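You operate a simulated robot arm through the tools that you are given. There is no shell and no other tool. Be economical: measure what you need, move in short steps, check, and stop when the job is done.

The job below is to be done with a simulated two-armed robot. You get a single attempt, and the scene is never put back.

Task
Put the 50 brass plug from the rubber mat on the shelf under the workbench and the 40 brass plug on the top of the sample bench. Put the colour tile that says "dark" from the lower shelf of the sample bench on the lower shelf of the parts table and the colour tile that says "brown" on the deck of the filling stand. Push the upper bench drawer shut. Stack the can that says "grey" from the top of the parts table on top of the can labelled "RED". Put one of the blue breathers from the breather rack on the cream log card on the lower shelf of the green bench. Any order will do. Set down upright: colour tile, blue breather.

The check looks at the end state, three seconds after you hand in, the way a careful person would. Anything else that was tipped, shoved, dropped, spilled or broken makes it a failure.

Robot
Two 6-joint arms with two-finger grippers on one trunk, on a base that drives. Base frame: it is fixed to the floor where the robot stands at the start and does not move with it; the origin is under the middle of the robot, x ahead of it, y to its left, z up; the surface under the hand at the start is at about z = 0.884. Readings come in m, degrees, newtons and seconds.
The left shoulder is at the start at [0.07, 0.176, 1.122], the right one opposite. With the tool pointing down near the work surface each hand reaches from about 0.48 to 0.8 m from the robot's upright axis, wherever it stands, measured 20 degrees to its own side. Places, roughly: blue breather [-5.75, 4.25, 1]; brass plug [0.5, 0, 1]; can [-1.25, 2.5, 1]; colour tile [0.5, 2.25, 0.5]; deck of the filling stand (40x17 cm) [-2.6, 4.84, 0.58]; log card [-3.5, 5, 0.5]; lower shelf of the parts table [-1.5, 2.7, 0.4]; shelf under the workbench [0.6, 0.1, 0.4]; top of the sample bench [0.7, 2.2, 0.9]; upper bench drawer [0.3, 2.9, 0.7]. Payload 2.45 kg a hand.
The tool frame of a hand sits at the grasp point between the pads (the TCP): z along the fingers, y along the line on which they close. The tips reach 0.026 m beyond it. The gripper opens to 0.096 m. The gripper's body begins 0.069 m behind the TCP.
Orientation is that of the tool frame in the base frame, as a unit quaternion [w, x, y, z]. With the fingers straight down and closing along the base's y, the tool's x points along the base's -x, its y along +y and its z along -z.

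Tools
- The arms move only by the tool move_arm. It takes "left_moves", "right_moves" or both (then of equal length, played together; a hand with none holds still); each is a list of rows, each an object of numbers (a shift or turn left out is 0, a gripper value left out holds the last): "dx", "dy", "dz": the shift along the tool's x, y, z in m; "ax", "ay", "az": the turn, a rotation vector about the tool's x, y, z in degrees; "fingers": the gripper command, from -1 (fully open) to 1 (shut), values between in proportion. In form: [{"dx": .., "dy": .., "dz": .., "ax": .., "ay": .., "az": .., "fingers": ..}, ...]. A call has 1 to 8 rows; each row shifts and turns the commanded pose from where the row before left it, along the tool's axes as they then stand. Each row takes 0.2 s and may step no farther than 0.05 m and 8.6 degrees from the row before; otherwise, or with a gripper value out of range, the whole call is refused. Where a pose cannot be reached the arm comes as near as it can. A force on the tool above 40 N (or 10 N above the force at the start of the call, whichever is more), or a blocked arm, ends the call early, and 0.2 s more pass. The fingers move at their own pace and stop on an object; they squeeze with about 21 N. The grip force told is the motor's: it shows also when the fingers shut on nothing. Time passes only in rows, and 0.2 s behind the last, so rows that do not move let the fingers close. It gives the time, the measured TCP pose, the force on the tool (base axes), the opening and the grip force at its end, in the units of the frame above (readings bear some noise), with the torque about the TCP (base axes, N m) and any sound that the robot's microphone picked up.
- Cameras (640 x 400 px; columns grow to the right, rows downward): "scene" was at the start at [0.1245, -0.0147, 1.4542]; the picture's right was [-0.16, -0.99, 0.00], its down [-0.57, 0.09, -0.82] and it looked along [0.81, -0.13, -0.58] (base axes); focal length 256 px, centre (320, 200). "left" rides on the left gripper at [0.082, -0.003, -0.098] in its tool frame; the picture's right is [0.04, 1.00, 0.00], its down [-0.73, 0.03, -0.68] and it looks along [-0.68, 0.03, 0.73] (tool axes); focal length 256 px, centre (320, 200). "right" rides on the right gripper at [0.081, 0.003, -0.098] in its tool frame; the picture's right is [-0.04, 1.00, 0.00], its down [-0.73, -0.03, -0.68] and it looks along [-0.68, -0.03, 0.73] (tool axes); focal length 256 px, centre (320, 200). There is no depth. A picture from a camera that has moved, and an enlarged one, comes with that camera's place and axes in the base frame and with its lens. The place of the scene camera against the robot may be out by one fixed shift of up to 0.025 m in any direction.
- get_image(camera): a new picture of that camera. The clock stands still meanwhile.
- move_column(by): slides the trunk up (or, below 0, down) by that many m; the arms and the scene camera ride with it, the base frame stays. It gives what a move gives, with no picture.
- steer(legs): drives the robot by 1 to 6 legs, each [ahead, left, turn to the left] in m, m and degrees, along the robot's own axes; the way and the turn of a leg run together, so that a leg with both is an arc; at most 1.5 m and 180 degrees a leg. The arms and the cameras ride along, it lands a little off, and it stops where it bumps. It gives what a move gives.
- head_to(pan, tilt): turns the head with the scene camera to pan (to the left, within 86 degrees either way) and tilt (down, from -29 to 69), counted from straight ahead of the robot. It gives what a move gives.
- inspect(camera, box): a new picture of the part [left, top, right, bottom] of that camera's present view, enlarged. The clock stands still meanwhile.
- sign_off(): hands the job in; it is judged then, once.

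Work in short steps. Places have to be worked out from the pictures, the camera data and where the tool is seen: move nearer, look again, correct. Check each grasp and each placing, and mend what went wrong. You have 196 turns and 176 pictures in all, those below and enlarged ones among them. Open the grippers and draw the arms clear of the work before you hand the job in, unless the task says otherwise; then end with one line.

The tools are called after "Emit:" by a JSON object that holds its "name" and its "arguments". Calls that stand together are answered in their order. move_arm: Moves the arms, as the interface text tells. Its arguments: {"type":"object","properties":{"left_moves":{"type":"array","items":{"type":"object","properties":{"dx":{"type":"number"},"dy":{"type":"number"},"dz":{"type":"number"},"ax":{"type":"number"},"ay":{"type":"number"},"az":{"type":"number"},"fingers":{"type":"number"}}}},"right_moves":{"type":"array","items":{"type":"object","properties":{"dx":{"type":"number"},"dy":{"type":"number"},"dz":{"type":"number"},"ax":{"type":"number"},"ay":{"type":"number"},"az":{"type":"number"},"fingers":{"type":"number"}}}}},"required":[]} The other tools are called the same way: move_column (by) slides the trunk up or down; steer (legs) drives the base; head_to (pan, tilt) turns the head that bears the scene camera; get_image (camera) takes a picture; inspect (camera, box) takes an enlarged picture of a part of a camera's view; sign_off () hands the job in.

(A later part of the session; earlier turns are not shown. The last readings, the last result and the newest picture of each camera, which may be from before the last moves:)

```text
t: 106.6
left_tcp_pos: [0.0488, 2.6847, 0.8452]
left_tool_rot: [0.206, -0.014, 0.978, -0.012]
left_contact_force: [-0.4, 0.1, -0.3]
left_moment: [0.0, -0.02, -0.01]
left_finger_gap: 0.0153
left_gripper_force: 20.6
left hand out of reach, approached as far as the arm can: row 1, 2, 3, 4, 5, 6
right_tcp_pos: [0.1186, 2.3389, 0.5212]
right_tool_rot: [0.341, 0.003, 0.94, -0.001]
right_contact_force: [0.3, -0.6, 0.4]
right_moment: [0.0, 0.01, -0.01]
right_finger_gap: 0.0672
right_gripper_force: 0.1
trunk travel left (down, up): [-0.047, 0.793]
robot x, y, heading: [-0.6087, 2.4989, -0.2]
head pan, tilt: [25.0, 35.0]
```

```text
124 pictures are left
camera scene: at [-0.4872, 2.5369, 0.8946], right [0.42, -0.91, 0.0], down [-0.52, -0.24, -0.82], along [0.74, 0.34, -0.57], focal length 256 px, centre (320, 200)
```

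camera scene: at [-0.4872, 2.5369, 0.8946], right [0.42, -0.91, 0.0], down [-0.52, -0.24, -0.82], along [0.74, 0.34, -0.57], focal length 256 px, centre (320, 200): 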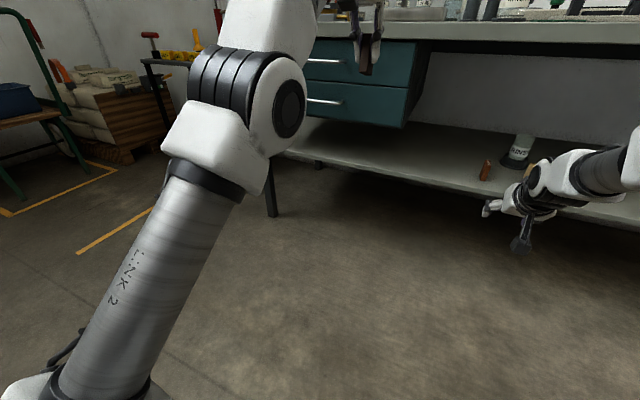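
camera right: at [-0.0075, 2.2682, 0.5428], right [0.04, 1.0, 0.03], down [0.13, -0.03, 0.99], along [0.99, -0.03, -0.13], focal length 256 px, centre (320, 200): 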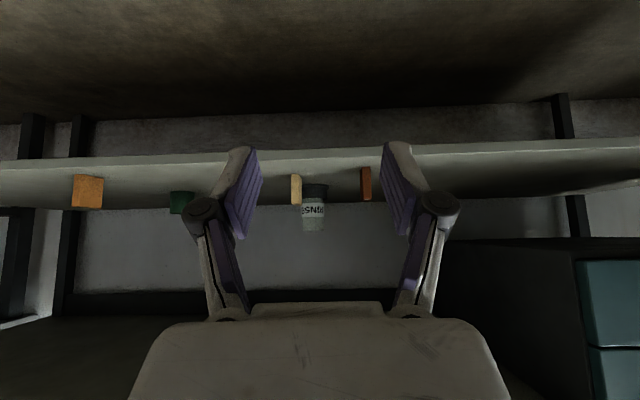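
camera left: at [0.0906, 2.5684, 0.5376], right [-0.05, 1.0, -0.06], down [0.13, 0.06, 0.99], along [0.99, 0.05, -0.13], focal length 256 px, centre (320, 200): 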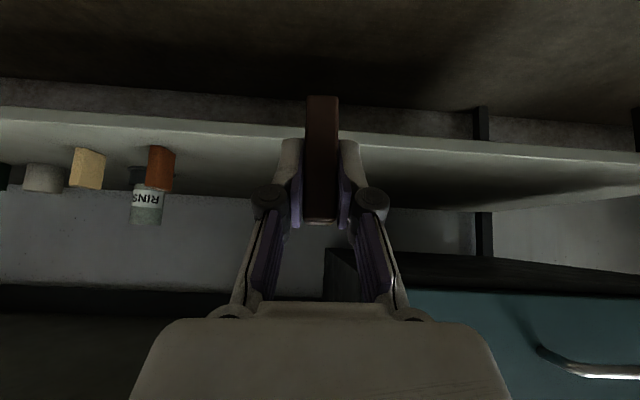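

Elbow sits at its limit. Try a pitch-down rotation about the wrist (ay + with backward shift), which should bend the elbow.

Emit:
{"name": "move_arm", "arguments": {"left_moves": [{"dx": 0.04, "ay": 8.5}, {"dx": 0.04, "ay": 8.5}, {"dx": 0.04, "ay": 8.5}, {"dx": 0.045}, {"dx": 0.045}, {}]}}

Emit:
{"name": "get_image", "arguments": {"camera": "scene"}}

```text
t: 108.0
left_tcp_pos: [-0.1443, 2.6775, 0.816]
left_tool_rot: [-0.014, -0.011, 1.0, -0.016]
left_contact_force: [1.1, 0.1, 0.2]
left_moment: [0.0, -0.02, 0.01]
left_finger_gap: 0.0155
left_gripper_force: 20.9
left hand out of reach, approached as far as the arm can: row 1
right_tcp_pos: [0.1185, 2.339, 0.5218]
right_tool_rot: [0.34, 0.002, 0.94, 0.0]
right_contact_force: [0.4, -0.3, -1.2]
right_moment: [0.01, 0.0, 0.01]
right_finger_gap: 0.0674
right_gripper_force: 0.0
trunk travel left (down, up): [-0.047, 0.793]
robot x, y, heading: [-0.603, 2.4988, -0.3]
head pan, tilt: [25.0, 35.0]
```

```text
123 pictures are left
camera scene: at [-0.4872, 2.5369, 0.8946], right [0.42, -0.91, 0.0], down [-0.52, -0.24, -0.82], along [0.74, 0.34, -0.57], focal length 256 px, centre (320, 200)
```

scene: 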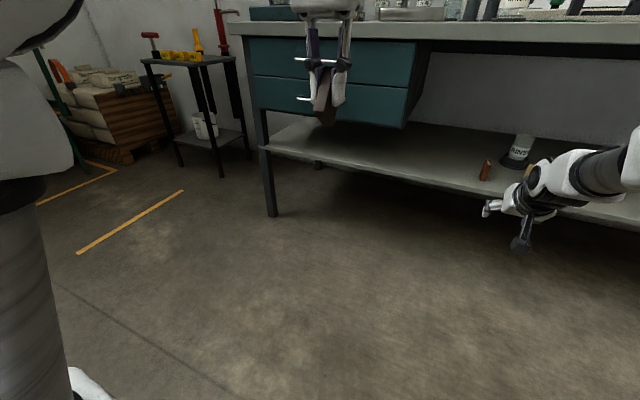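

Freed; left hand is tucked. Now drive forward 0.27 for BROWN with the right hand.

Emit:
{"name": "steer", "arguments": {"legs": [[0.27, 0, 0]]}}

Emit:
{"name": "get_image", "arguments": {"camera": "right"}}

```text
t: 109.9
left_tcp_pos: [0.1253, 2.6794, 0.815]
left_tool_rot: [-0.015, -0.013, 1.0, -0.014]
left_contact_force: [0.0, 0.3, 0.0]
left_moment: [-0.03, 0.04, 0.01]
left_finger_gap: 0.0154
left_gripper_force: 21.3
right_tcp_pos: [0.3909, 2.3414, 0.5209]
right_tool_rot: [0.34, 0.0, 0.94, 0.001]
right_contact_force: [0.2, 0.1, -0.3]
right_moment: [-0.02, 0.03, 0.01]
right_finger_gap: 0.0671
right_gripper_force: 0.1
trunk travel left (down, up): [-0.047, 0.793]
robot x, y, heading: [-0.3344, 2.4983, 0.1]
head pan, tilt: [25.0, 35.0]
```

```text
122 pictures are left
camera right: at [0.265, 2.3453, 0.5431], right [0.03, 1.0, 0.03], down [0.13, -0.03, 0.99], along [0.99, -0.03, -0.13], focal length 256 px, centre (320, 200)
```

right: 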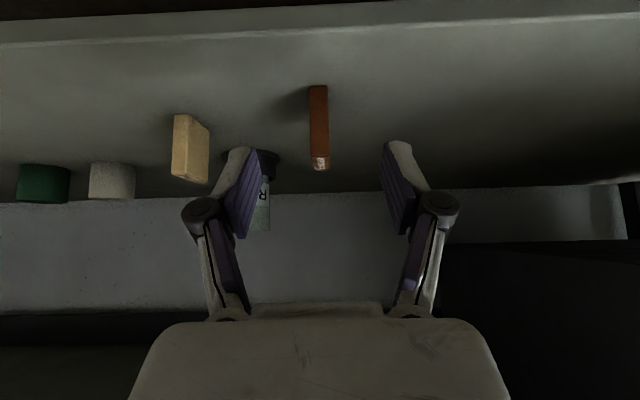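

BROWN front at x≈0.458, aligned. Lower, advance 0.082, close.

Emit:
{"name": "move_arm", "arguments": {"right_moves": [{"dx": 0.0182, "dz": 0.022}, {"dx": 0.0182, "dz": 0.022}, {"dx": -0.0316, "dz": 0.0261}, {"dx": -0.0316, "dz": 0.0261}, {}]}}

Emit:
{"name": "get_image", "arguments": {"camera": "right"}}

```text
t: 111.1
left_tcp_pos: [0.1256, 2.6786, 0.8154]
left_tool_rot: [-0.014, -0.013, 1.0, -0.016]
left_contact_force: [0.5, 0.1, -1.2]
left_moment: [-0.01, 0.02, -0.01]
left_finger_gap: 0.0155
left_gripper_force: 21.2
right_tcp_pos: [0.4734, 2.3419, 0.4636]
right_tool_rot: [0.339, 0.001, 0.941, 0.0]
right_contact_force: [0.2, 0.8, 0.7]
right_moment: [-0.01, 0.01, 0.04]
right_finger_gap: 0.0673
right_gripper_force: 0.1
trunk travel left (down, up): [-0.047, 0.793]
robot x, y, heading: [-0.3342, 2.498, 0.2]
head pan, tilt: [25.0, 35.0]
```

```text
121 pictures are left
camera right: at [0.3478, 2.3448, 0.4855], right [0.03, 1.0, 0.03], down [0.13, -0.03, 0.99], along [0.99, -0.03, -0.13], focal length 256 px, centre (320, 200)
```

right: 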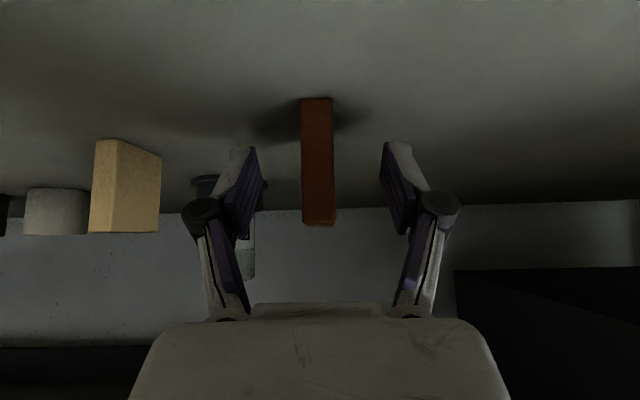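

Emit:
{"name": "move_arm", "arguments": {"right_moves": [{"fingers": 1}, {}, {}, {"dx": -0.0159, "dz": -0.0193}, {"dx": -0.0159, "dz": -0.0193}, {}]}}

Emit:
{"name": "steer", "arguments": {"legs": [[-0.3, 0, 0]]}}

Emit:
{"name": "get_image", "arguments": {"camera": "right"}}

Emit:
{"name": "get_image", "arguments": {"camera": "left"}}

Emit:
{"name": "head_to", "arguments": {"pan": 0, "tilt": 32}}

Emit:
{"name": "get_image", "arguments": {"camera": "scene"}}

```text
t: 112.5
left_tcp_pos: [0.1251, 2.6778, 0.8162]
left_tool_rot: [-0.015, -0.014, 1.0, -0.015]
left_contact_force: [0.0, 0.1, -0.6]
left_moment: [0.01, 0.01, 0.01]
left_finger_gap: 0.0156
left_gripper_force: 21.1
right_tcp_pos: [0.4734, 2.3409, 0.5151]
right_tool_rot: [0.34, 0.0, 0.941, 0.001]
right_contact_force: [-0.1, -0.1, 0.0]
right_moment: [0.02, -0.02, -0.03]
right_finger_gap: 0.015
right_gripper_force: 21.4
trunk travel left (down, up): [-0.047, 0.793]
robot x, y, heading: [-0.3353, 2.4987, -0.2]
head pan, tilt: [25.0, 35.0]
```

```text
t: 114.6
left_tcp_pos: [-0.1759, 2.6795, 0.8163]
left_tool_rot: [-0.015, -0.014, 1.0, -0.015]
left_contact_force: [-0.2, 0.2, -0.9]
left_moment: [0.01, -0.01, 0.01]
left_finger_gap: 0.0154
left_gripper_force: 21.4
right_tcp_pos: [0.1728, 2.343, 0.5147]
right_tool_rot: [0.34, 0.0, 0.94, 0.001]
right_contact_force: [0.0, -0.3, -0.9]
right_moment: [0.02, 0.01, -0.01]
right_finger_gap: 0.0151
right_gripper_force: 20.7
trunk travel left (down, up): [-0.047, 0.793]
robot x, y, heading: [-0.6351, 2.4948, 0.1]
head pan, tilt: [25.0, 35.0]
```

```text
120 pictures are left
camera right: at [0.0458, 2.346, 0.5371], right [0.03, 1.0, 0.03], down [0.13, -0.03, 0.99], along [0.99, -0.03, -0.13], focal length 256 px, centre (320, 200)
```

right: 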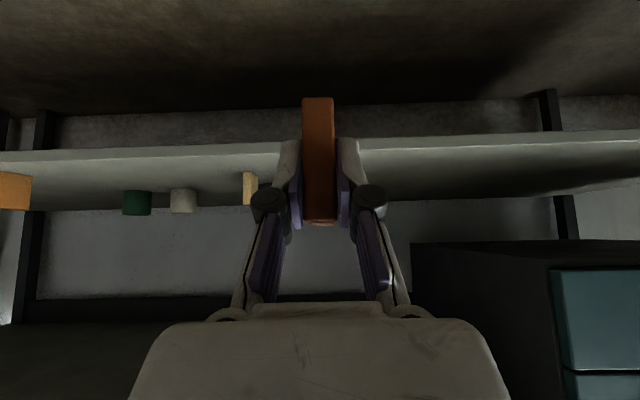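

```text
119 pictures are left
camera left: at [-0.2555, 2.6754, 0.9169], right [-0.07, 1.0, -0.03], down [0.75, 0.07, 0.66], along [0.66, 0.02, -0.75], focal length 256 px, centre (320, 200)
```

left: 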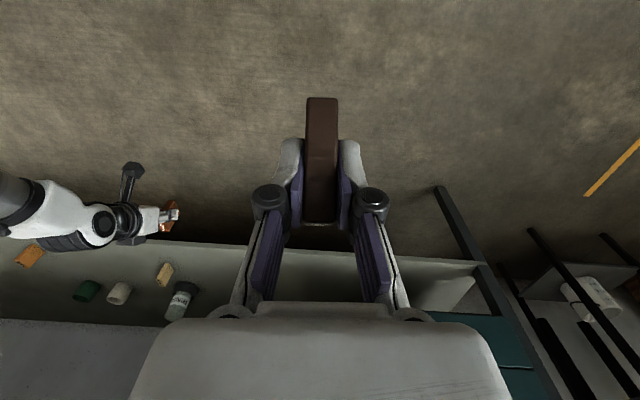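

```text
t: 115.5
left_tcp_pos: [-0.176, 2.6796, 0.8155]
left_tool_rot: [-0.015, -0.014, 1.0, -0.015]
left_contact_force: [-0.7, -0.4, -0.5]
left_moment: [0.02, -0.01, -0.04]
left_finger_gap: 0.0154
left_gripper_force: 21.1
right_tcp_pos: [0.1727, 2.3431, 0.5141]
right_tool_rot: [0.34, 0.0, 0.94, 0.001]
right_contact_force: [-0.2, -0.1, -0.6]
right_moment: [0.02, 0.0, -0.01]
right_finger_gap: 0.0154
right_gripper_force: 21.1
trunk travel left (down, up): [-0.047, 0.793]
robot x, y, heading: [-0.6378, 2.5019, 0.2]
head pan, tilt: [0.0, 32.0]
```

```text
118 pictures are left
camera scene: at [-0.5081, 2.4997, 0.8992], right [0.0, -1.0, 0.0], down [-0.53, 0.0, -0.85], along [0.85, 0.0, -0.53], focal length 256 px, centre (320, 200)
```

scene: 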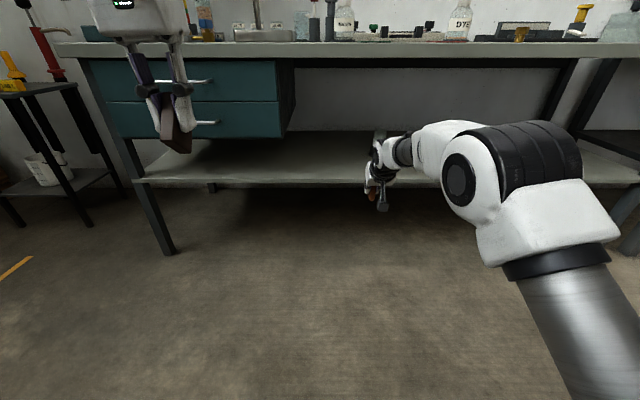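

Both tiles held. Draw the right hand in, raise the trunk, and turn to face +y to view the parts table.

Emit:
{"name": "move_arm", "arguments": {"right_moves": [{"dx": 0.0308, "dz": -0.0255}, {"dx": 0.0308, "dz": -0.0255}, {"dx": 0.0308, "dz": -0.0255}, {}]}}

Emit:
{"name": "move_column", "arguments": {"by": 0.35}}

Emit:
{"name": "steer", "arguments": {"legs": [[0, 0, 90]]}}

Emit:
{"name": "head_to", "arguments": {"pan": 60, "tilt": 25}}

Emit:
{"name": "get_image", "arguments": {"camera": "scene"}}

```text
t: 116.5
left_tcp_pos: [-0.1759, 2.6793, 0.817]
left_tool_rot: [-0.015, -0.014, 1.0, -0.015]
left_contact_force: [0.2, 0.0, -0.4]
left_moment: [-0.03, -0.03, 0.04]
left_finger_gap: 0.0152
left_gripper_force: 21.2
right_tcp_pos: [0.0514, 2.3434, 0.5151]
right_tool_rot: [0.34, 0.0, 0.94, 0.001]
right_contact_force: [0.6, -0.8, -0.4]
right_moment: [-0.04, 0.03, 0.01]
right_finger_gap: 0.0154
right_gripper_force: 21.2
trunk travel left (down, up): [-0.047, 0.793]
robot x, y, heading: [-0.6333, 2.498, 0.0]
head pan, tilt: [0.0, 32.0]
```

```text
t: 119.9
left_tcp_pos: [-0.1766, 2.6803, 1.166]
left_tool_rot: [-0.015, -0.014, 1.0, -0.014]
left_contact_force: [0.2, -0.8, -0.6]
left_moment: [-0.01, 0.01, 0.03]
left_finger_gap: 0.0153
left_gripper_force: 20.7
right_tcp_pos: [0.0522, 2.3427, 0.8647]
right_tool_rot: [0.34, -0.001, 0.941, 0.001]
right_contact_force: [0.6, 0.2, -1.4]
right_moment: [-0.01, 0.0, 0.02]
right_finger_gap: 0.0152
right_gripper_force: 20.9
trunk travel left (down, up): [-0.397, 0.443]
robot x, y, heading: [-0.636, 2.4979, 0.1]
head pan, tilt: [0.0, 32.0]
```

```text
t: 124.1
left_tcp_pos: [-0.7967, 2.9653, 1.1675]
left_tool_rot: [0.003, 0.709, -0.705, 0.019]
left_contact_force: [0.5, -0.3, -0.2]
left_moment: [0.0, 0.01, -0.02]
left_finger_gap: 0.0154
left_gripper_force: 20.7
right_tcp_pos: [-0.4562, 3.1847, 0.8629]
right_tool_rot: [0.24, -0.657, 0.674, 0.238]
right_contact_force: [-0.2, 0.7, -1.0]
right_moment: [-0.01, -0.01, 0.01]
right_finger_gap: 0.0155
right_gripper_force: 20.9
trunk travel left (down, up): [-0.397, 0.443]
robot x, y, heading: [-0.6352, 2.5023, 88.5]
head pan, tilt: [0.0, 32.0]
stopped in leg 1: the robot was blocked; the commanded pose is now the measured one
```

```text
t: 125.4
left_tcp_pos: [-0.7974, 2.9663, 1.1667]
left_tool_rot: [0.003, 0.708, -0.706, 0.019]
left_contact_force: [-0.4, -0.9, -1.1]
left_moment: [0.03, -0.02, -0.05]
left_finger_gap: 0.0153
left_gripper_force: 21.1
right_tcp_pos: [-0.4564, 3.1856, 0.8623]
right_tool_rot: [0.24, -0.656, 0.675, 0.238]
right_contact_force: [0.3, 0.2, 0.0]
right_moment: [-0.02, -0.02, -0.02]
right_finger_gap: 0.0154
right_gripper_force: 20.9
trunk travel left (down, up): [-0.397, 0.443]
robot x, y, heading: [-0.6297, 2.5002, 88.4]
head pan, tilt: [60.0, 25.0]
```

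```text
117 pictures are left
camera scene: at [-0.7176, 2.6007, 1.2607], right [0.52, 0.85, 0.0], down [0.36, -0.22, -0.91], along [-0.78, 0.47, -0.42], focal length 256 px, centre (320, 200)
```

scene: 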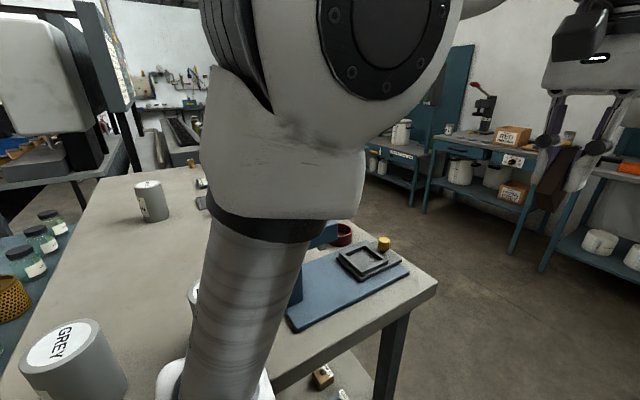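

The turn was blocked just short of 90° – the left arm or base is close to the table end. I move away to the east.

Emit:
{"name": "steer", "arguments": {"legs": [[0, -0.3, 0]]}}

Emit:
{"name": "get_image", "arguments": {"camera": "scene"}}

```text
t: 127.4
left_tcp_pos: [-0.5094, 2.9565, 1.1659]
left_tool_rot: [0.001, 0.709, -0.705, 0.02]
left_contact_force: [0.7, 0.4, -0.3]
left_moment: [0.0, 0.03, -0.01]
left_finger_gap: 0.0154
left_gripper_force: 20.9
right_tcp_pos: [-0.1673, 3.177, 0.863]
right_tool_rot: [0.242, -0.657, 0.673, 0.238]
right_contact_force: [-0.3, -0.7, -0.1]
right_moment: [-0.01, 0.03, 0.02]
right_finger_gap: 0.0153
right_gripper_force: 21.1
trunk travel left (down, up): [-0.397, 0.443]
robot x, y, heading: [-0.3431, 2.4947, 88.7]
head pan, tilt: [60.0, 25.0]
```

```text
116 pictures are left
camera scene: at [-0.4306, 2.5917, 1.2604], right [0.52, 0.85, 0.0], down [0.36, -0.22, -0.91], along [-0.77, 0.47, -0.42], focal length 256 px, centre (320, 200)
```

scene: 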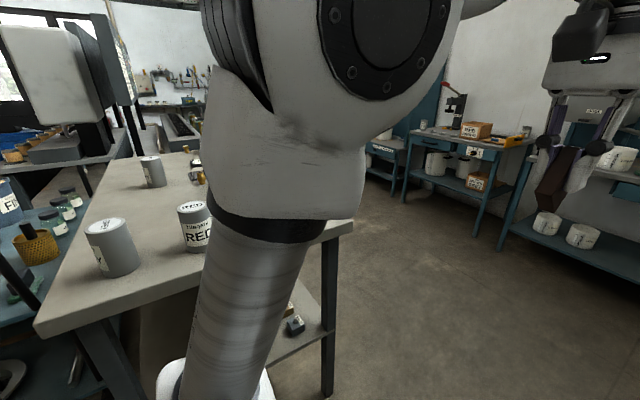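

Table east end x≈-0.94, y 2.34–3.0; GREY at (-1.04,2.44), RED at (-1.05,2.60). Move a bit further east, then turn to face -x.

Emit:
{"name": "steer", "arguments": {"legs": [[0, -0.18, 0], [0, 0, 91]]}}

Emit:
{"name": "head_to", "arguments": {"pan": 0, "tilt": 35}}

Emit:
{"name": "get_image", "arguments": {"camera": "scene"}}

```text
t: 132.8
left_tcp_pos: [-0.6188, 2.3014, 1.1654]
left_tool_rot: [-0.014, 1.0, 0.023, 0.014]
left_contact_force: [0.3, -0.8, -0.3]
left_moment: [-0.02, -0.01, 0.03]
left_finger_gap: 0.0155
left_gripper_force: 20.8
right_tcp_pos: [-0.853, 2.633, 0.8647]
right_tool_rot: [0.005, 0.941, 0.009, -0.34]
right_contact_force: [-0.9, -0.5, -0.3]
right_moment: [-0.03, 0.0, -0.02]
right_finger_gap: 0.0151
right_gripper_force: 21.1
trunk travel left (down, up): [-0.397, 0.443]
robot x, y, heading: [-0.1605, 2.4869, -178.7]
head pan, tilt: [60.0, 25.0]
```

```text
t: 134.1
left_tcp_pos: [-0.6176, 2.3014, 1.1661]
left_tool_rot: [-0.016, 1.0, 0.023, 0.015]
left_contact_force: [-0.1, -0.1, -2.0]
left_moment: [0.0, -0.02, 0.01]
left_finger_gap: 0.0153
left_gripper_force: 20.8
right_tcp_pos: [-0.8529, 2.633, 0.8637]
right_tool_rot: [0.004, 0.94, 0.009, -0.34]
right_contact_force: [-0.2, 0.5, -1.2]
right_moment: [0.0, -0.01, 0.0]
right_finger_gap: 0.0152
right_gripper_force: 21.0
trunk travel left (down, up): [-0.397, 0.443]
robot x, y, heading: [-0.1606, 2.4903, -178.8]
head pan, tilt: [0.0, 35.0]
```

```text
115 pictures are left
camera scene: at [-0.3134, 2.4864, 1.2446], right [-0.02, 1.0, 0.0], down [0.57, 0.01, -0.82], along [-0.82, -0.02, -0.57], focal length 256 px, centre (320, 200)
```

scene: 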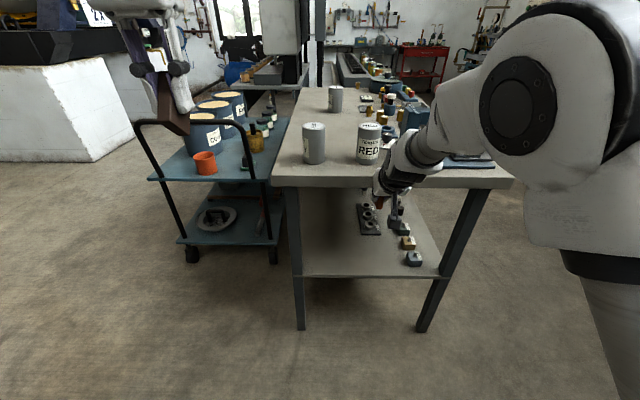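

I tuck the right hand upright, then shift the robot to y≈2.67 so the left hand faces the free part of the lower shelf.

Emit:
{"name": "move_arm", "arguments": {"right_moves": [{"dx": 0.03, "dz": -0.03, "ay": 8}, {"dx": 0.03, "dz": -0.03, "ay": 8}, {"dx": 0.03, "dz": -0.03, "ay": 8}, {"dx": 0.03, "dz": -0.03, "ay": 8}, {"dx": 0.03, "dz": -0.03, "ay": 7.6}, {"dz": -0.04}, {"dz": -0.04}, {}]}}

Emit:
{"name": "steer", "arguments": {"legs": [[0, -0.18, -1.2]]}}

Emit:
{"name": "move_column", "arguments": {"by": -0.37}}

Emit:
{"name": "get_image", "arguments": {"camera": "scene"}}

```text
t: 135.9
left_tcp_pos: [-0.6194, 2.3015, 1.1665]
left_tool_rot: [-0.015, 1.0, 0.023, 0.014]
left_contact_force: [-0.2, -0.5, -0.9]
left_moment: [-0.04, -0.03, 0.03]
left_finger_gap: 0.0152
left_gripper_force: 21.1
right_tcp_pos: [-0.659, 2.6389, 1.0198]
right_tool_rot: [0.0, 1.0, 0.009, -0.001]
right_contact_force: [0.4, -0.7, -0.1]
right_moment: [0.02, 0.01, -0.01]
right_finger_gap: 0.0152
right_gripper_force: 21.1
trunk travel left (down, up): [-0.397, 0.443]
robot x, y, heading: [-0.1608, 2.4914, -179.0]
head pan, tilt: [0.0, 35.0]
```

```text
t: 137.4
left_tcp_pos: [-0.624, 2.4929, 1.1655]
left_tool_rot: [-0.014, 1.0, 0.012, 0.015]
left_contact_force: [-0.1, 0.0, 0.4]
left_moment: [-0.05, -0.02, -0.03]
left_finger_gap: 0.0152
left_gripper_force: 21.0
right_tcp_pos: [-0.6577, 2.8304, 1.0182]
right_tool_rot: [0.001, 1.0, -0.002, -0.001]
right_contact_force: [0.4, 0.9, -1.6]
right_moment: [-0.03, 0.01, -0.01]
right_finger_gap: 0.0151
right_gripper_force: 21.0
trunk travel left (down, up): [-0.397, 0.443]
robot x, y, heading: [-0.1634, 2.6656, 179.7]
head pan, tilt: [0.0, 35.0]
```

```text
t: 141.0
left_tcp_pos: [-0.6225, 2.4932, 0.7966]
left_tool_rot: [-0.015, 1.0, 0.012, 0.015]
left_contact_force: [0.1, -0.5, -1.1]
left_moment: [0.0, -0.02, -0.02]
left_finger_gap: 0.0154
left_gripper_force: 21.8
right_tcp_pos: [-0.6569, 2.8304, 0.6479]
right_tool_rot: [0.0, 1.0, -0.002, -0.001]
right_contact_force: [0.7, -0.5, -0.7]
right_moment: [-0.01, 0.02, 0.02]
right_finger_gap: 0.0153
right_gripper_force: 21.4
trunk travel left (down, up): [-0.027, 0.813]
robot x, y, heading: [-0.1613, 2.6706, 179.7]
head pan, tilt: [0.0, 35.0]
```

```text
114 pictures are left
camera scene: at [-0.3146, 2.67, 0.8746], right [0.0, 1.0, 0.0], down [0.57, 0.0, -0.82], along [-0.82, 0.0, -0.57], focal length 256 px, centre (320, 200)
```

scene: 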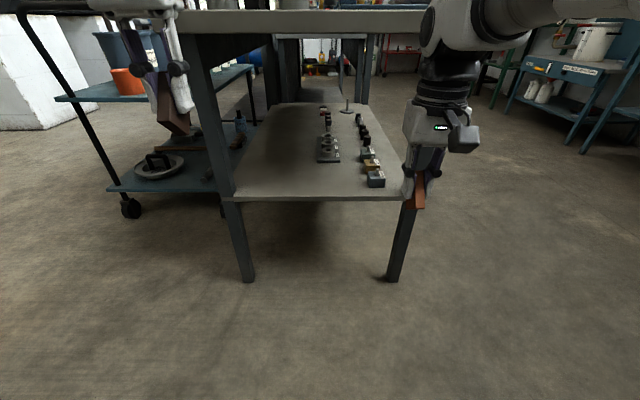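

Lower shelf z≈0.43, edge x≈-0.97, free strip y 2.45–2.65. Lower the left hand and tilt it back to the grasp angle.

Emit:
{"name": "move_arm", "arguments": {"left_moves": [{"dz": 0.046, "dx": -0.02}, {"dz": 0.046, "dx": -0.02}, {"dz": 0.046, "dx": -0.02}, {"dz": 0.046, "dx": -0.02}, {"dz": 0.046, "dx": -0.03}, {"dz": 0.036, "dx": -0.03}, {}]}}

Emit:
{"name": "move_arm", "arguments": {"left_moves": [{"ay": -8.26, "dx": -0.02}, {"ay": -8.26, "dx": -0.02}, {"ay": -8.26}, {"ay": -8.26}, {"ay": -8.26}, {}]}}

Emit:
{"name": "get_image", "arguments": {"camera": "left"}}

Emit:
{"name": "get_image", "arguments": {"camera": "scene"}}

```text
refused: row 1 steps farther than a row can; nothing moved
```

```text
t: 142.4
left_tcp_pos: [-0.7635, 2.4978, 0.8308]
left_tool_rot: [-0.009, 0.941, 0.017, -0.339]
left_contact_force: [0.7, -0.6, -1.3]
left_moment: [-0.03, 0.01, -0.02]
left_finger_gap: 0.0151
left_gripper_force: 21.2
left hand out of reach, approached as far as the arm can: row 1, 2, 3, 4, 5
right_tcp_pos: [-0.6576, 2.8298, 0.6486]
right_tool_rot: [0.0, 1.0, -0.002, -0.001]
right_contact_force: [0.0, 0.8, -0.6]
right_moment: [0.01, -0.04, 0.01]
right_finger_gap: 0.0153
right_gripper_force: 21.3
trunk travel left (down, up): [-0.027, 0.813]
robot x, y, heading: [-0.164, 2.6731, 179.7]
head pan, tilt: [0.0, 35.0]
```

```text
113 pictures are left
camera left: at [-0.6387, 2.5018, 0.8549], right [0.06, -1.0, -0.05], down [-0.13, -0.06, 0.99], along [-0.99, -0.05, -0.13], focal length 256 px, centre (320, 200)
```

left: 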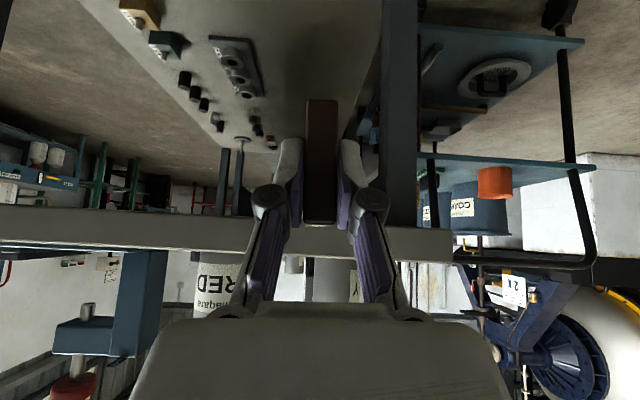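

```text
112 pictures are left
camera scene: at [-0.3147, 2.67, 0.8746], right [0.0, 1.0, 0.0], down [0.57, 0.0, -0.82], along [-0.82, 0.0, -0.57], focal length 256 px, centre (320, 200)
```

scene: 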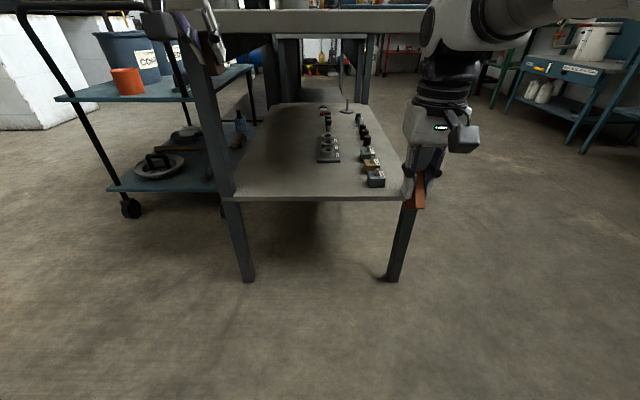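

It tilted at the upper height; now lower 0.31 straight down keeping the tilt (x≈-0.76, clear of the table end).

Emit:
{"name": "move_arm", "arguments": {"left_moves": [{"dx": 0.0287, "dz": 0.0347}, {"dx": 0.0287, "dz": 0.0347}, {"dx": 0.0287, "dz": 0.0347}, {"dx": 0.0287, "dz": 0.0347}, {"dx": 0.0287, "dz": 0.0347}, {"dx": 0.0287, "dz": 0.0347}, {"dx": 0.0287, "dz": 0.0347}, {}]}}

Emit:
{"name": "get_image", "arguments": {"camera": "left"}}

```text
t: 144.2
left_tcp_pos: [-0.7766, 2.5106, 0.5171]
left_tool_rot: [-0.009, 0.941, 0.017, -0.339]
left_contact_force: [0.1, 0.4, -0.8]
left_moment: [-0.01, -0.01, 0.01]
left_finger_gap: 0.0154
left_gripper_force: 21.4
left hand out of reach, approached as far as the arm can: row 1, 2
right_tcp_pos: [-0.6555, 2.83, 0.6484]
right_tool_rot: [0.0, 1.0, -0.002, -0.001]
right_contact_force: [-0.8, 0.0, -1.2]
right_moment: [0.0, -0.01, 0.01]
right_finger_gap: 0.0152
right_gripper_force: 21.0
trunk travel left (down, up): [-0.027, 0.813]
robot x, y, heading: [-0.164, 2.6705, 179.3]
head pan, tilt: [0.0, 35.0]
```

```text
111 pictures are left
camera left: at [-0.6512, 2.5145, 0.541], right [0.06, -1.0, -0.05], down [-0.13, -0.06, 0.99], along [-0.99, -0.05, -0.13], focal length 256 px, centre (320, 200)
```

left: 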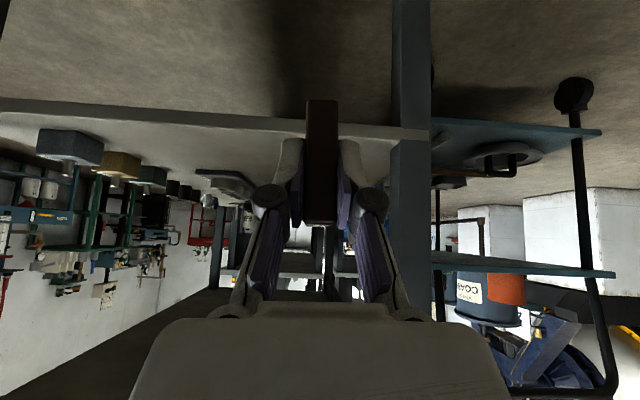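

Drive forward 0.14 at this height and look again.

Emit:
{"name": "steer", "arguments": {"legs": [[0.14, 0, 0]]}}

Emit:
{"name": "get_image", "arguments": {"camera": "left"}}

Emit:
{"name": "get_image", "arguments": {"camera": "scene"}}

```text
t: 145.5
left_tcp_pos: [-0.9157, 2.5128, 0.5171]
left_tool_rot: [-0.009, 0.94, 0.016, -0.34]
left_contact_force: [0.8, 0.0, -0.2]
left_moment: [-0.03, -0.05, -0.01]
left_finger_gap: 0.0154
left_gripper_force: 21.1
right_tcp_pos: [-0.7975, 2.8321, 0.6494]
right_tool_rot: [0.0, 1.0, -0.003, -0.001]
right_contact_force: [0.5, -1.3, -1.3]
right_moment: [0.0, 0.01, -0.01]
right_finger_gap: 0.0154
right_gripper_force: 20.4
trunk travel left (down, up): [-0.027, 0.813]
robot x, y, heading: [-0.3057, 2.6706, 179.7]
head pan, tilt: [0.0, 35.0]
```

```text
110 pictures are left
camera left: at [-0.791, 2.5162, 0.5414], right [0.05, -1.0, -0.05], down [-0.13, -0.06, 0.99], along [-0.99, -0.05, -0.13], focal length 256 px, centre (320, 200)
```

left: 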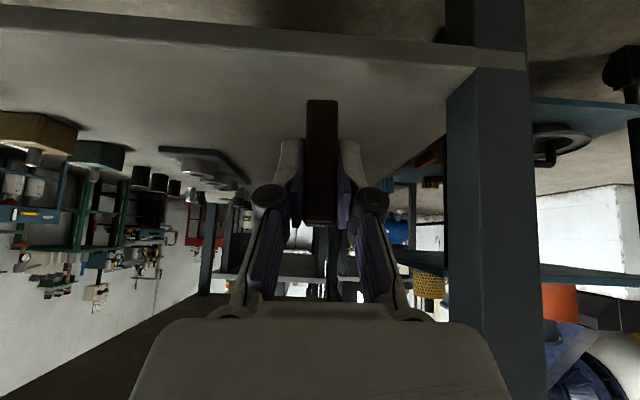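

```text
109 pictures are left
camera scene: at [-0.4542, 2.6709, 0.8745], right [0.01, 1.0, 0.0], down [0.57, 0.0, -0.82], along [-0.82, 0.0, -0.57], focal length 256 px, centre (320, 200)
```

scene: 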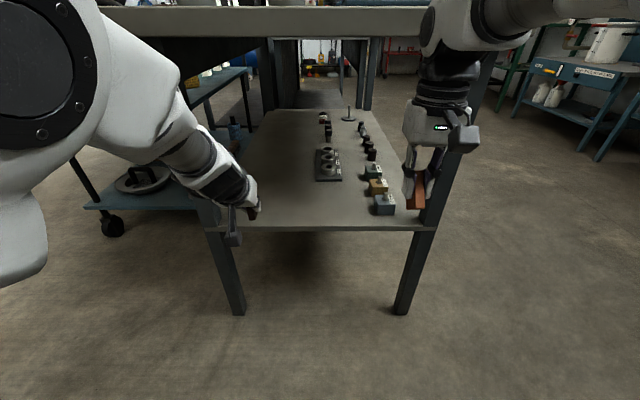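

Shelf edge x≈-0.97, z≈0.41. Extend the left arm 0.14 forward.

Emit:
{"name": "move_arm", "arguments": {"left_moves": [{"dx": -0.027, "dz": 0.0223, "dy": -0.005}, {"dx": -0.027, "dz": 0.0223, "dy": -0.005}, {"dx": -0.027, "dz": 0.0223, "dy": -0.005}, {"dx": -0.027, "dz": 0.0223, "dy": -0.005}, {}]}}

Emit:
{"name": "get_image", "arguments": {"camera": "left"}}

```text
t: 146.7
left_tcp_pos: [-1.0561, 2.5274, 0.5177]
left_tool_rot: [-0.009, 0.941, 0.016, -0.338]
left_contact_force: [-0.7, -0.1, -0.8]
left_moment: [0.01, -0.02, 0.01]
left_finger_gap: 0.0155
left_gripper_force: 20.7
right_tcp_pos: [-0.7956, 2.8312, 0.6492]
right_tool_rot: [0.0, 1.0, -0.002, -0.001]
right_contact_force: [0.9, 1.0, -0.7]
right_moment: [0.03, 0.0, -0.02]
right_finger_gap: 0.0153
right_gripper_force: 21.6
trunk travel left (down, up): [-0.027, 0.813]
robot x, y, heading: [-0.3016, 2.6657, 179.9]
head pan, tilt: [0.0, 35.0]
```

```text
108 pictures are left
camera left: at [-0.9322, 2.5315, 0.5416], right [0.05, -1.0, -0.05], down [-0.13, -0.06, 0.99], along [-0.99, -0.05, -0.13], focal length 256 px, centre (320, 200)
```

left: 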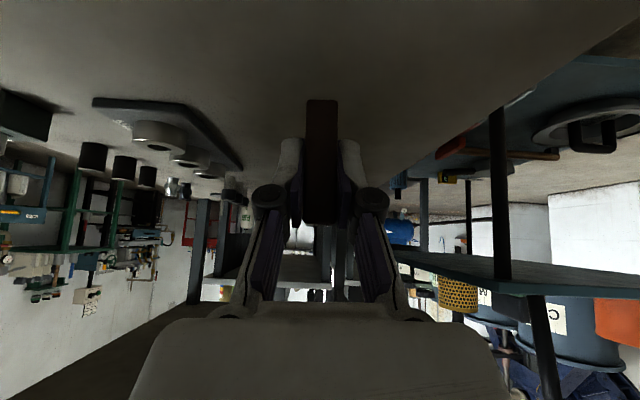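

Space is clear. Lower 0.055, then small steps to contact.

Emit:
{"name": "move_arm", "arguments": {"left_moves": [{"dx": 0.0175, "dz": 0.0212}, {"dx": 0.0175, "dz": 0.0212}, {"dx": 0.0025, "dz": 0.0031}, {}]}}

Emit:
{"name": "inspect", "arguments": {"camera": "scene", "box": [200, 170, 300, 250]}}

```text
t: 147.7
left_tcp_pos: [-1.0561, 2.5305, 0.4622]
left_tool_rot: [-0.011, 0.94, 0.015, -0.342]
left_contact_force: [-4.4, 1.7, 14.6]
left_moment: [-0.03, 0.29, -0.04]
left_finger_gap: 0.0152
left_gripper_force: 20.4
right_tcp_pos: [-0.7956, 2.8331, 0.6496]
right_tool_rot: [0.001, 1.0, -0.003, -0.002]
right_contact_force: [-0.2, -0.8, -0.7]
right_moment: [0.0, 0.04, 0.05]
right_finger_gap: 0.015
right_gripper_force: 21.1
trunk travel left (down, up): [-0.027, 0.813]
robot x, y, heading: [-0.3077, 2.673, 179.7]
head pan, tilt: [0.0, 35.0]
```

```text
5.00 times, centred on (250, 210) of scene
camera zoom: at [-0.4528, 2.6713, 0.875], right [0.01, 1.0, 0.0], down [0.57, 0.0, -0.82], along [-0.82, 0.0, -0.57], focal length 1279 px, centre (670, 150)
```

zoom: 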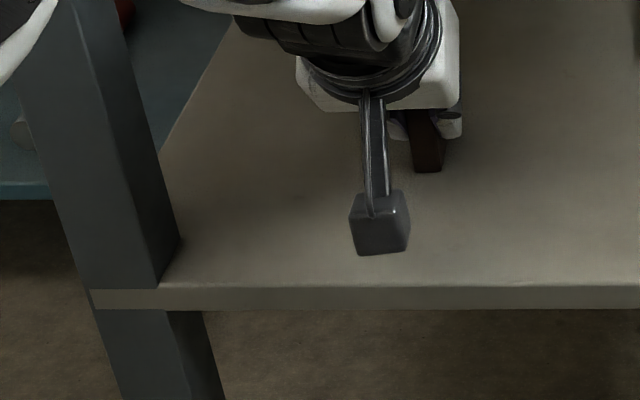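

Contact felt. Open and withdraw along the tool axis.

Emit:
{"name": "move_arm", "arguments": {"left_moves": [{"fingers": 0.3}, {"fingers": -0.3}, {}, {"dz": -0.03}, {"dz": -0.04}, {"dz": -0.03}, {}]}}

Emit:
{"name": "get_image", "arguments": {"camera": "left"}}

```text
t: 149.3
left_tcp_pos: [-0.9926, 2.5284, 0.5386]
left_tool_rot: [-0.011, 0.941, 0.014, -0.338]
left_contact_force: [-0.4, -0.6, 0.6]
left_moment: [-0.02, 0.01, 0.02]
left_finger_gap: 0.0625
left_gripper_force: 0.0
right_tcp_pos: [-0.7953, 2.8316, 0.6484]
right_tool_rot: [0.0, 1.0, -0.002, 0.0]
right_contact_force: [-0.4, 0.0, -0.1]
right_moment: [0.03, 0.01, -0.02]
right_finger_gap: 0.0151
right_gripper_force: 21.3
trunk travel left (down, up): [-0.027, 0.813]
robot x, y, heading: [-0.3033, 2.669, 179.4]
head pan, tilt: [0.0, 35.0]
```

```text
106 pictures are left
camera left: at [-0.8682, 2.5336, 0.5622], right [0.05, -1.0, -0.05], down [-0.13, -0.06, 0.99], along [-0.99, -0.05, -0.13], focal length 256 px, centre (320, 200)
```

left: 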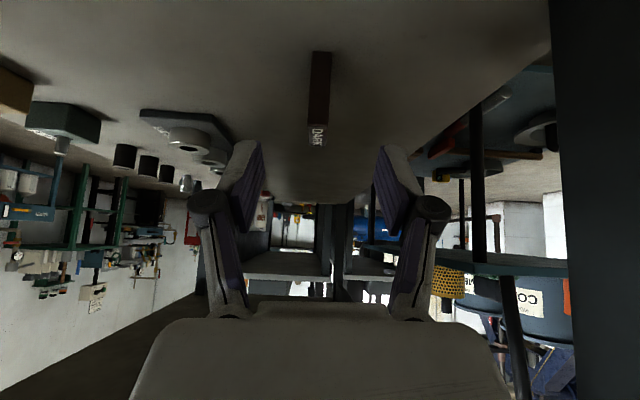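

DARK stands upright on the lower shelf. Back out, raise, and bring the left hand upright for the can.

Emit:
{"name": "steer", "arguments": {"legs": [[-0.17, 0, 0]]}}

Emit:
{"name": "move_column", "arguments": {"by": 0.4}}

Emit:
{"name": "move_arm", "arguments": {"left_moves": [{"dx": 0.02, "dz": -0.02, "ay": 8}, {"dx": 0.02, "dz": -0.02, "ay": 8}, {"dx": 0.02, "dz": -0.02, "ay": 8}, {"dx": 0.02, "dz": -0.02, "ay": 8}, {"dz": -0.02, "ay": 7.6}, {"dz": -0.03, "fingers": -1}, {"dz": -0.03}, {}]}}

Emit:
{"name": "get_image", "arguments": {"camera": "scene"}}

```text
t: 150.8
left_tcp_pos: [-0.826, 2.5283, 0.5378]
left_tool_rot: [-0.009, 0.941, 0.016, -0.339]
left_contact_force: [-0.3, -0.2, -0.5]
left_moment: [0.02, 0.0, 0.01]
left_finger_gap: 0.0624
left_gripper_force: 0.0
right_tcp_pos: [-0.6289, 2.8301, 0.6488]
right_tool_rot: [0.001, 1.0, -0.003, -0.001]
right_contact_force: [-0.3, -0.2, -2.1]
right_moment: [-0.02, 0.01, -0.01]
right_finger_gap: 0.0155
right_gripper_force: 20.7
trunk travel left (down, up): [-0.027, 0.813]
robot x, y, heading: [-0.1347, 2.6721, 179.8]
head pan, tilt: [0.0, 35.0]
```

```text
t: 154.6
left_tcp_pos: [-0.8254, 2.5277, 0.938]
left_tool_rot: [-0.009, 0.941, 0.016, -0.339]
left_contact_force: [-0.1, 0.9, 0.4]
left_moment: [0.01, 0.01, 0.01]
left_finger_gap: 0.0622
left_gripper_force: 0.0
right_tcp_pos: [-0.6279, 2.8305, 1.0489]
right_tool_rot: [-0.001, 1.0, -0.003, -0.001]
right_contact_force: [0.1, -0.9, -0.7]
right_moment: [-0.02, 0.02, 0.01]
right_finger_gap: 0.0154
right_gripper_force: 21.0
trunk travel left (down, up): [-0.427, 0.413]
robot x, y, heading: [-0.1304, 2.6684, 179.7]
head pan, tilt: [0.0, 35.0]
```

```text
t: 156.4
left_tcp_pos: [-0.7173, 2.5265, 1.0529]
left_tool_rot: [-0.013, 1.0, 0.012, 0.0]
left_contact_force: [0.7, -0.2, -0.2]
left_moment: [-0.02, 0.01, -0.01]
left_finger_gap: 0.0957
left_gripper_force: 0.1
right_tcp_pos: [-0.6297, 2.8313, 1.0481]
right_tool_rot: [0.0, 1.0, -0.003, -0.001]
right_contact_force: [0.8, 0.0, -1.2]
right_moment: [0.0, -0.01, 0.02]
right_finger_gap: 0.0151
right_gripper_force: 21.2
trunk travel left (down, up): [-0.427, 0.413]
robot x, y, heading: [-0.1338, 2.6691, 180.0]
head pan, tilt: [0.0, 35.0]
```

```text
105 pictures are left
camera scene: at [-0.2872, 2.6701, 1.2745], right [0.0, 1.0, 0.0], down [0.57, 0.0, -0.82], along [-0.82, 0.0, -0.57], focal length 256 px, centre (320, 200)
```

scene: 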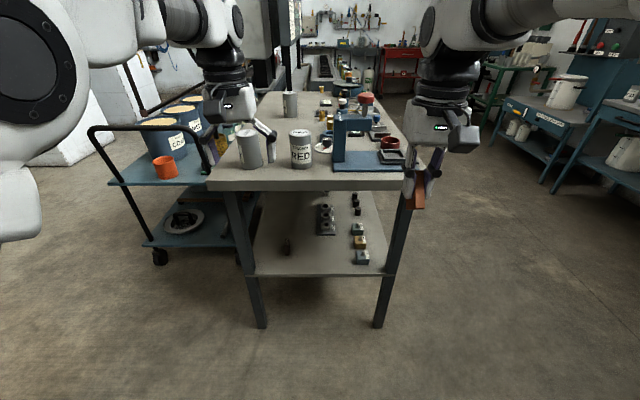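

GREY at about (-1.03,2.449), top z≈1.0, RED at (-1.04,2.614). Raise both hands a bit and drive in over GREY.

Emit:
{"name": "move_arm", "arguments": {"left_moves": [{"dz": -0.03}, {"dz": -0.03}, {}, {}], "right_moves": [{"dz": -0.04}, {"dz": -0.04}, {"dz": -0.04}, {}]}}

Emit:
{"name": "steer", "arguments": {"legs": [[0.24, 0.06, 0]]}}

Emit:
{"name": "get_image", "arguments": {"camera": "left"}}

Emit:
{"name": "get_image", "arguments": {"camera": "scene"}}

```text
t: 157.4
left_tcp_pos: [-0.7171, 2.5261, 1.1119]
left_tool_rot: [-0.014, 1.0, 0.011, 0.0]
left_contact_force: [0.1, 0.2, 0.5]
left_moment: [0.03, 0.0, -0.03]
left_finger_gap: 0.0959
left_gripper_force: 0.1
right_tcp_pos: [-0.6305, 2.8324, 1.1694]
right_tool_rot: [-0.001, 1.0, -0.003, 0.0]
right_contact_force: [-0.4, -0.5, 0.1]
right_moment: [0.0, -0.03, -0.01]
right_finger_gap: 0.0156
right_gripper_force: 21.0
trunk travel left (down, up): [-0.427, 0.413]
robot x, y, heading: [-0.1351, 2.6692, 180.0]
head pan, tilt: [0.0, 35.0]
```

```text
t: 159.2
left_tcp_pos: [-0.9528, 2.4684, 1.111]
left_tool_rot: [-0.014, 1.0, 0.012, 0.0]
left_contact_force: [1.4, 0.0, 0.3]
left_moment: [0.0, -0.01, 0.03]
left_finger_gap: 0.0958
left_gripper_force: 0.1
right_tcp_pos: [-0.8654, 2.7736, 1.1695]
right_tool_rot: [0.0, 1.0, -0.001, -0.002]
right_contact_force: [-0.4, -0.2, -0.7]
right_moment: [0.01, -0.03, -0.01]
right_finger_gap: 0.0151
right_gripper_force: 21.4
trunk travel left (down, up): [-0.427, 0.413]
robot x, y, heading: [-0.3695, 2.6101, 179.7]
head pan, tilt: [0.0, 35.0]
```

```text
104 pictures are left
camera left: at [-0.8712, 2.4682, 1.2103], right [0.06, -1.0, -0.03], down [-0.73, -0.07, 0.68], along [-0.68, -0.02, -0.73], focal length 256 px, centre (320, 200)
```

left: 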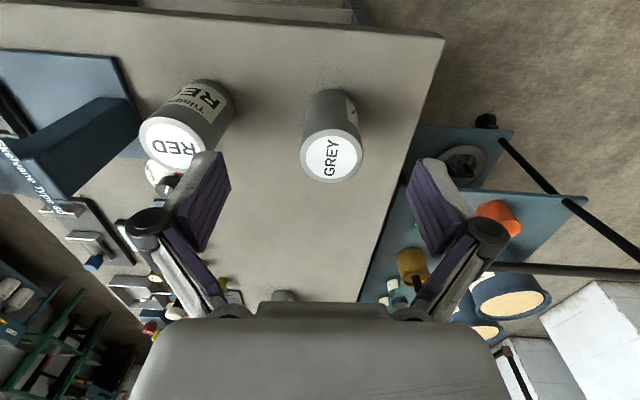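

```text
103 pictures are left
camera scene: at [-0.5222, 2.6121, 1.2745], right [0.0, 1.0, 0.0], down [0.57, 0.0, -0.82], along [-0.82, 0.0, -0.57], focal length 256 px, centre (320, 200)
```

scene: 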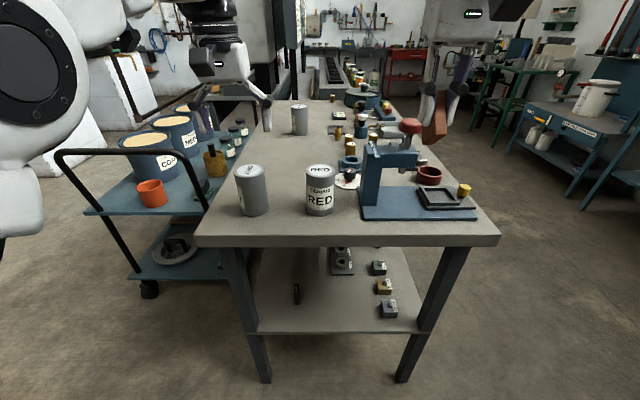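

Move closer over GREY (x≈-1.02, y≈2.455, z 1.065) and look again.

Emit:
{"name": "move_arm", "arguments": {"left_moves": [{"dx": -0.034, "dy": 0.007, "dz": 0.0}, {"dx": -0.033, "dy": 0.006}, {"dz": 0.04}, {}]}}

Emit:
{"name": "get_image", "arguments": {"camera": "left"}}

Emit:
{"name": "inspect", "arguments": {"camera": "scene", "box": [200, 130, 360, 230]}}

```text
t: 160.2
left_tcp_pos: [-1.0083, 2.4573, 1.0701]
left_tool_rot: [-0.015, 1.0, 0.012, 0.001]
left_contact_force: [-0.5, 0.1, -0.8]
left_moment: [0.01, -0.03, 0.0]
left_finger_gap: 0.096
left_gripper_force: 0.0
left hand out of reach, approached as far as the arm can: row 2
right_tcp_pos: [-0.8657, 2.7739, 1.1686]
right_tool_rot: [0.0, 1.0, -0.002, 0.001]
right_contact_force: [0.0, -0.5, -0.9]
right_moment: [0.0, -0.03, -0.02]
right_finger_gap: 0.0156
right_gripper_force: 20.9
trunk travel left (down, up): [-0.427, 0.413]
robot x, y, heading: [-0.3711, 2.6055, 179.9]
head pan, tilt: [0.0, 35.0]
```

```text
102 pictures are left
camera left: at [-0.9272, 2.4586, 1.1688], right [0.06, -1.0, -0.03], down [-0.73, -0.07, 0.68], along [-0.68, -0.02, -0.74], focal length 256 px, centre (320, 200)
```

left: 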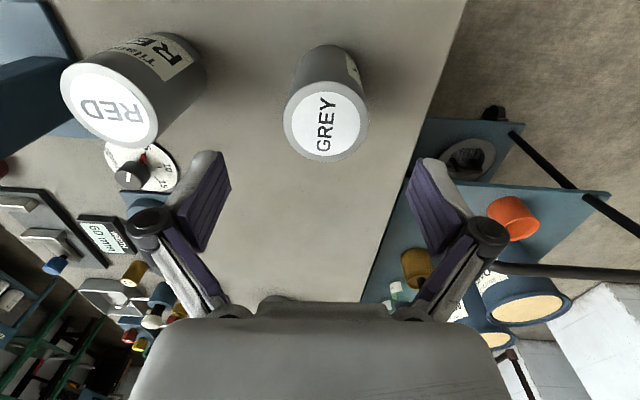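

```text
4.00 times, centred on (280, 180) of scene
camera zoom: at [-0.5231, 2.6118, 1.2743], right [0.0, 1.0, 0.0], down [0.57, 0.0, -0.82], along [-0.82, 0.0, -0.57], focal length 1023 px, centre (480, 280)
```

zoom: 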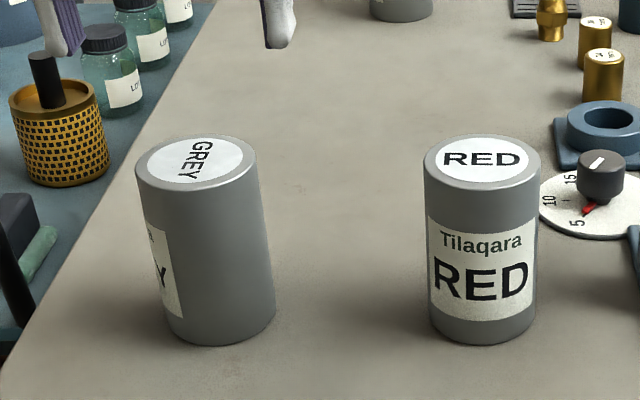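

Hand is right above GREY (top z≈1.01, Ø≈63 mm). Descend 0.085 and grip.

Emit:
{"name": "move_arm", "arguments": {"left_moves": [{"dz": 0.03}, {"dz": 0.03}, {"dz": 0.025}, {"fingers": 1}, {}, {}]}}

Emit:
{"name": "get_image", "arguments": {"camera": "left"}}

```text
t: 161.6
left_tcp_pos: [-1.0086, 2.4593, 0.988]
left_tool_rot: [-0.015, 1.0, 0.013, -0.002]
left_contact_force: [-4.6, -2.0, 11.7]
left_moment: [-0.26, 0.57, 0.06]
left_finger_gap: 0.0657
left_gripper_force: 20.5
right_tcp_pos: [-0.8639, 2.7729, 1.1701]
right_tool_rot: [0.001, 1.0, -0.001, -0.002]
right_contact_force: [0.1, 0.0, -0.2]
right_moment: [-0.01, 0.01, -0.03]
right_finger_gap: 0.0153
right_gripper_force: 20.8
trunk travel left (down, up): [-0.427, 0.413]
robot x, y, heading: [-0.3692, 2.6101, 180.0]
head pan, tilt: [0.0, 35.0]
```

```text
100 pictures are left
camera left: at [-0.9273, 2.4602, 1.0859], right [0.06, -1.0, -0.03], down [-0.73, -0.07, 0.68], along [-0.68, -0.02, -0.73], focal length 256 px, centre (320, 200)
```

left: 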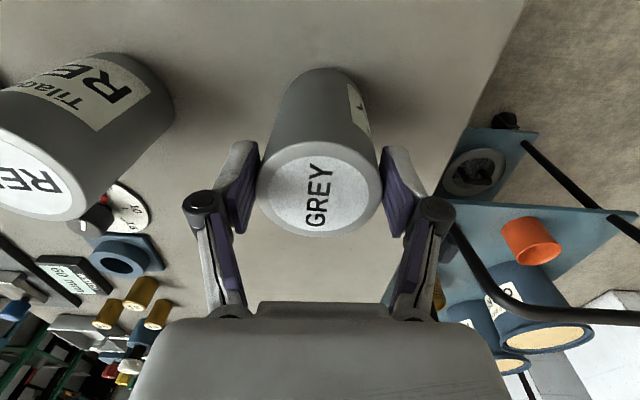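

Grip holds but looks ~1 cm off the can's centre; I reopen, shift back 1 cm and regrip.

Emit:
{"name": "move_arm", "arguments": {"left_moves": [{"fingers": -1}, {}, {"dx": 0.01}, {}]}}

Emit:
{"name": "inspect", "arguments": {"camera": "scene", "box": [200, 130, 360, 230]}}

```text
t: 162.6
left_tcp_pos: [-0.9987, 2.4588, 0.9877]
left_tool_rot: [-0.015, 1.0, 0.012, 0.0]
left_contact_force: [-0.3, 0.1, 0.3]
left_moment: [0.01, 0.04, 0.0]
left_finger_gap: 0.0962
left_gripper_force: 0.0
right_tcp_pos: [-0.8645, 2.7737, 1.17]
right_tool_rot: [0.0, 1.0, -0.002, -0.001]
right_contact_force: [-0.5, 0.1, -1.4]
right_moment: [-0.01, -0.01, 0.0]
right_finger_gap: 0.0154
right_gripper_force: 20.4
trunk travel left (down, up): [-0.427, 0.413]
robot x, y, heading: [-0.3731, 2.6113, 180.0]
head pan, tilt: [0.0, 35.0]
```

```text
4.00 times, centred on (280, 180) of scene
camera zoom: at [-0.5222, 2.6122, 1.2745], right [0.0, 1.0, 0.0], down [0.57, 0.0, -0.82], along [-0.82, 0.0, -0.57], focal length 1023 px, centre (480, 280)
```

zoom: 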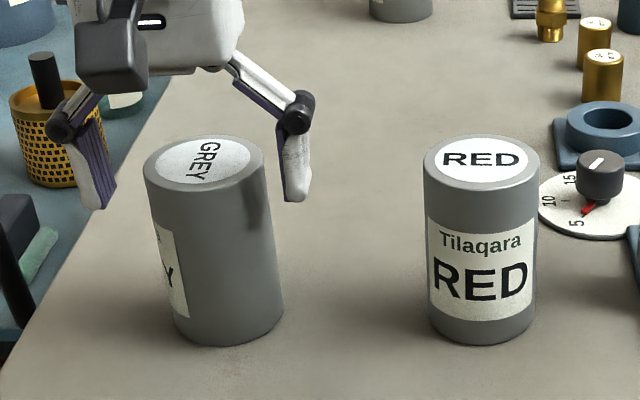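

Left-camera geometry says the can top centre is near (-1.013,2.46,0.985), so the first grip was centred but shallow. Return forward 1.4 cm, go 2 cm lower, look.

Emit:
{"name": "move_arm", "arguments": {"left_moves": [{"dx": -0.014}, {"dz": 0.02}, {}]}}

Emit:
{"name": "get_image", "arguments": {"camera": "left"}}

```text
t: 163.4
left_tcp_pos: [-1.0134, 2.4591, 0.966]
left_tool_rot: [-0.015, 1.0, 0.012, 0.001]
left_contact_force: [0.6, 0.1, -0.2]
left_moment: [0.0, -0.04, -0.01]
left_finger_gap: 0.0959
left_gripper_force: 0.1
right_tcp_pos: [-0.8651, 2.7734, 1.1696]
right_tool_rot: [0.0, 1.0, -0.001, 0.0]
right_contact_force: [0.1, 0.1, -1.8]
right_moment: [0.03, 0.01, -0.03]
right_finger_gap: 0.0153
right_gripper_force: 21.0
trunk travel left (down, up): [-0.427, 0.413]
robot x, y, heading: [-0.3708, 2.6109, 179.9]
head pan, tilt: [0.0, 35.0]
```

```text
98 pictures are left
camera left: at [-0.9323, 2.4595, 1.0659], right [0.06, -1.0, -0.03], down [-0.73, -0.07, 0.68], along [-0.68, -0.02, -0.73], focal length 256 px, centre (320, 200)
```

left: 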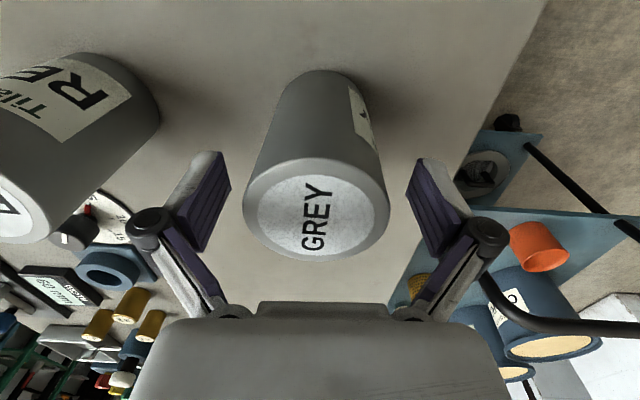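

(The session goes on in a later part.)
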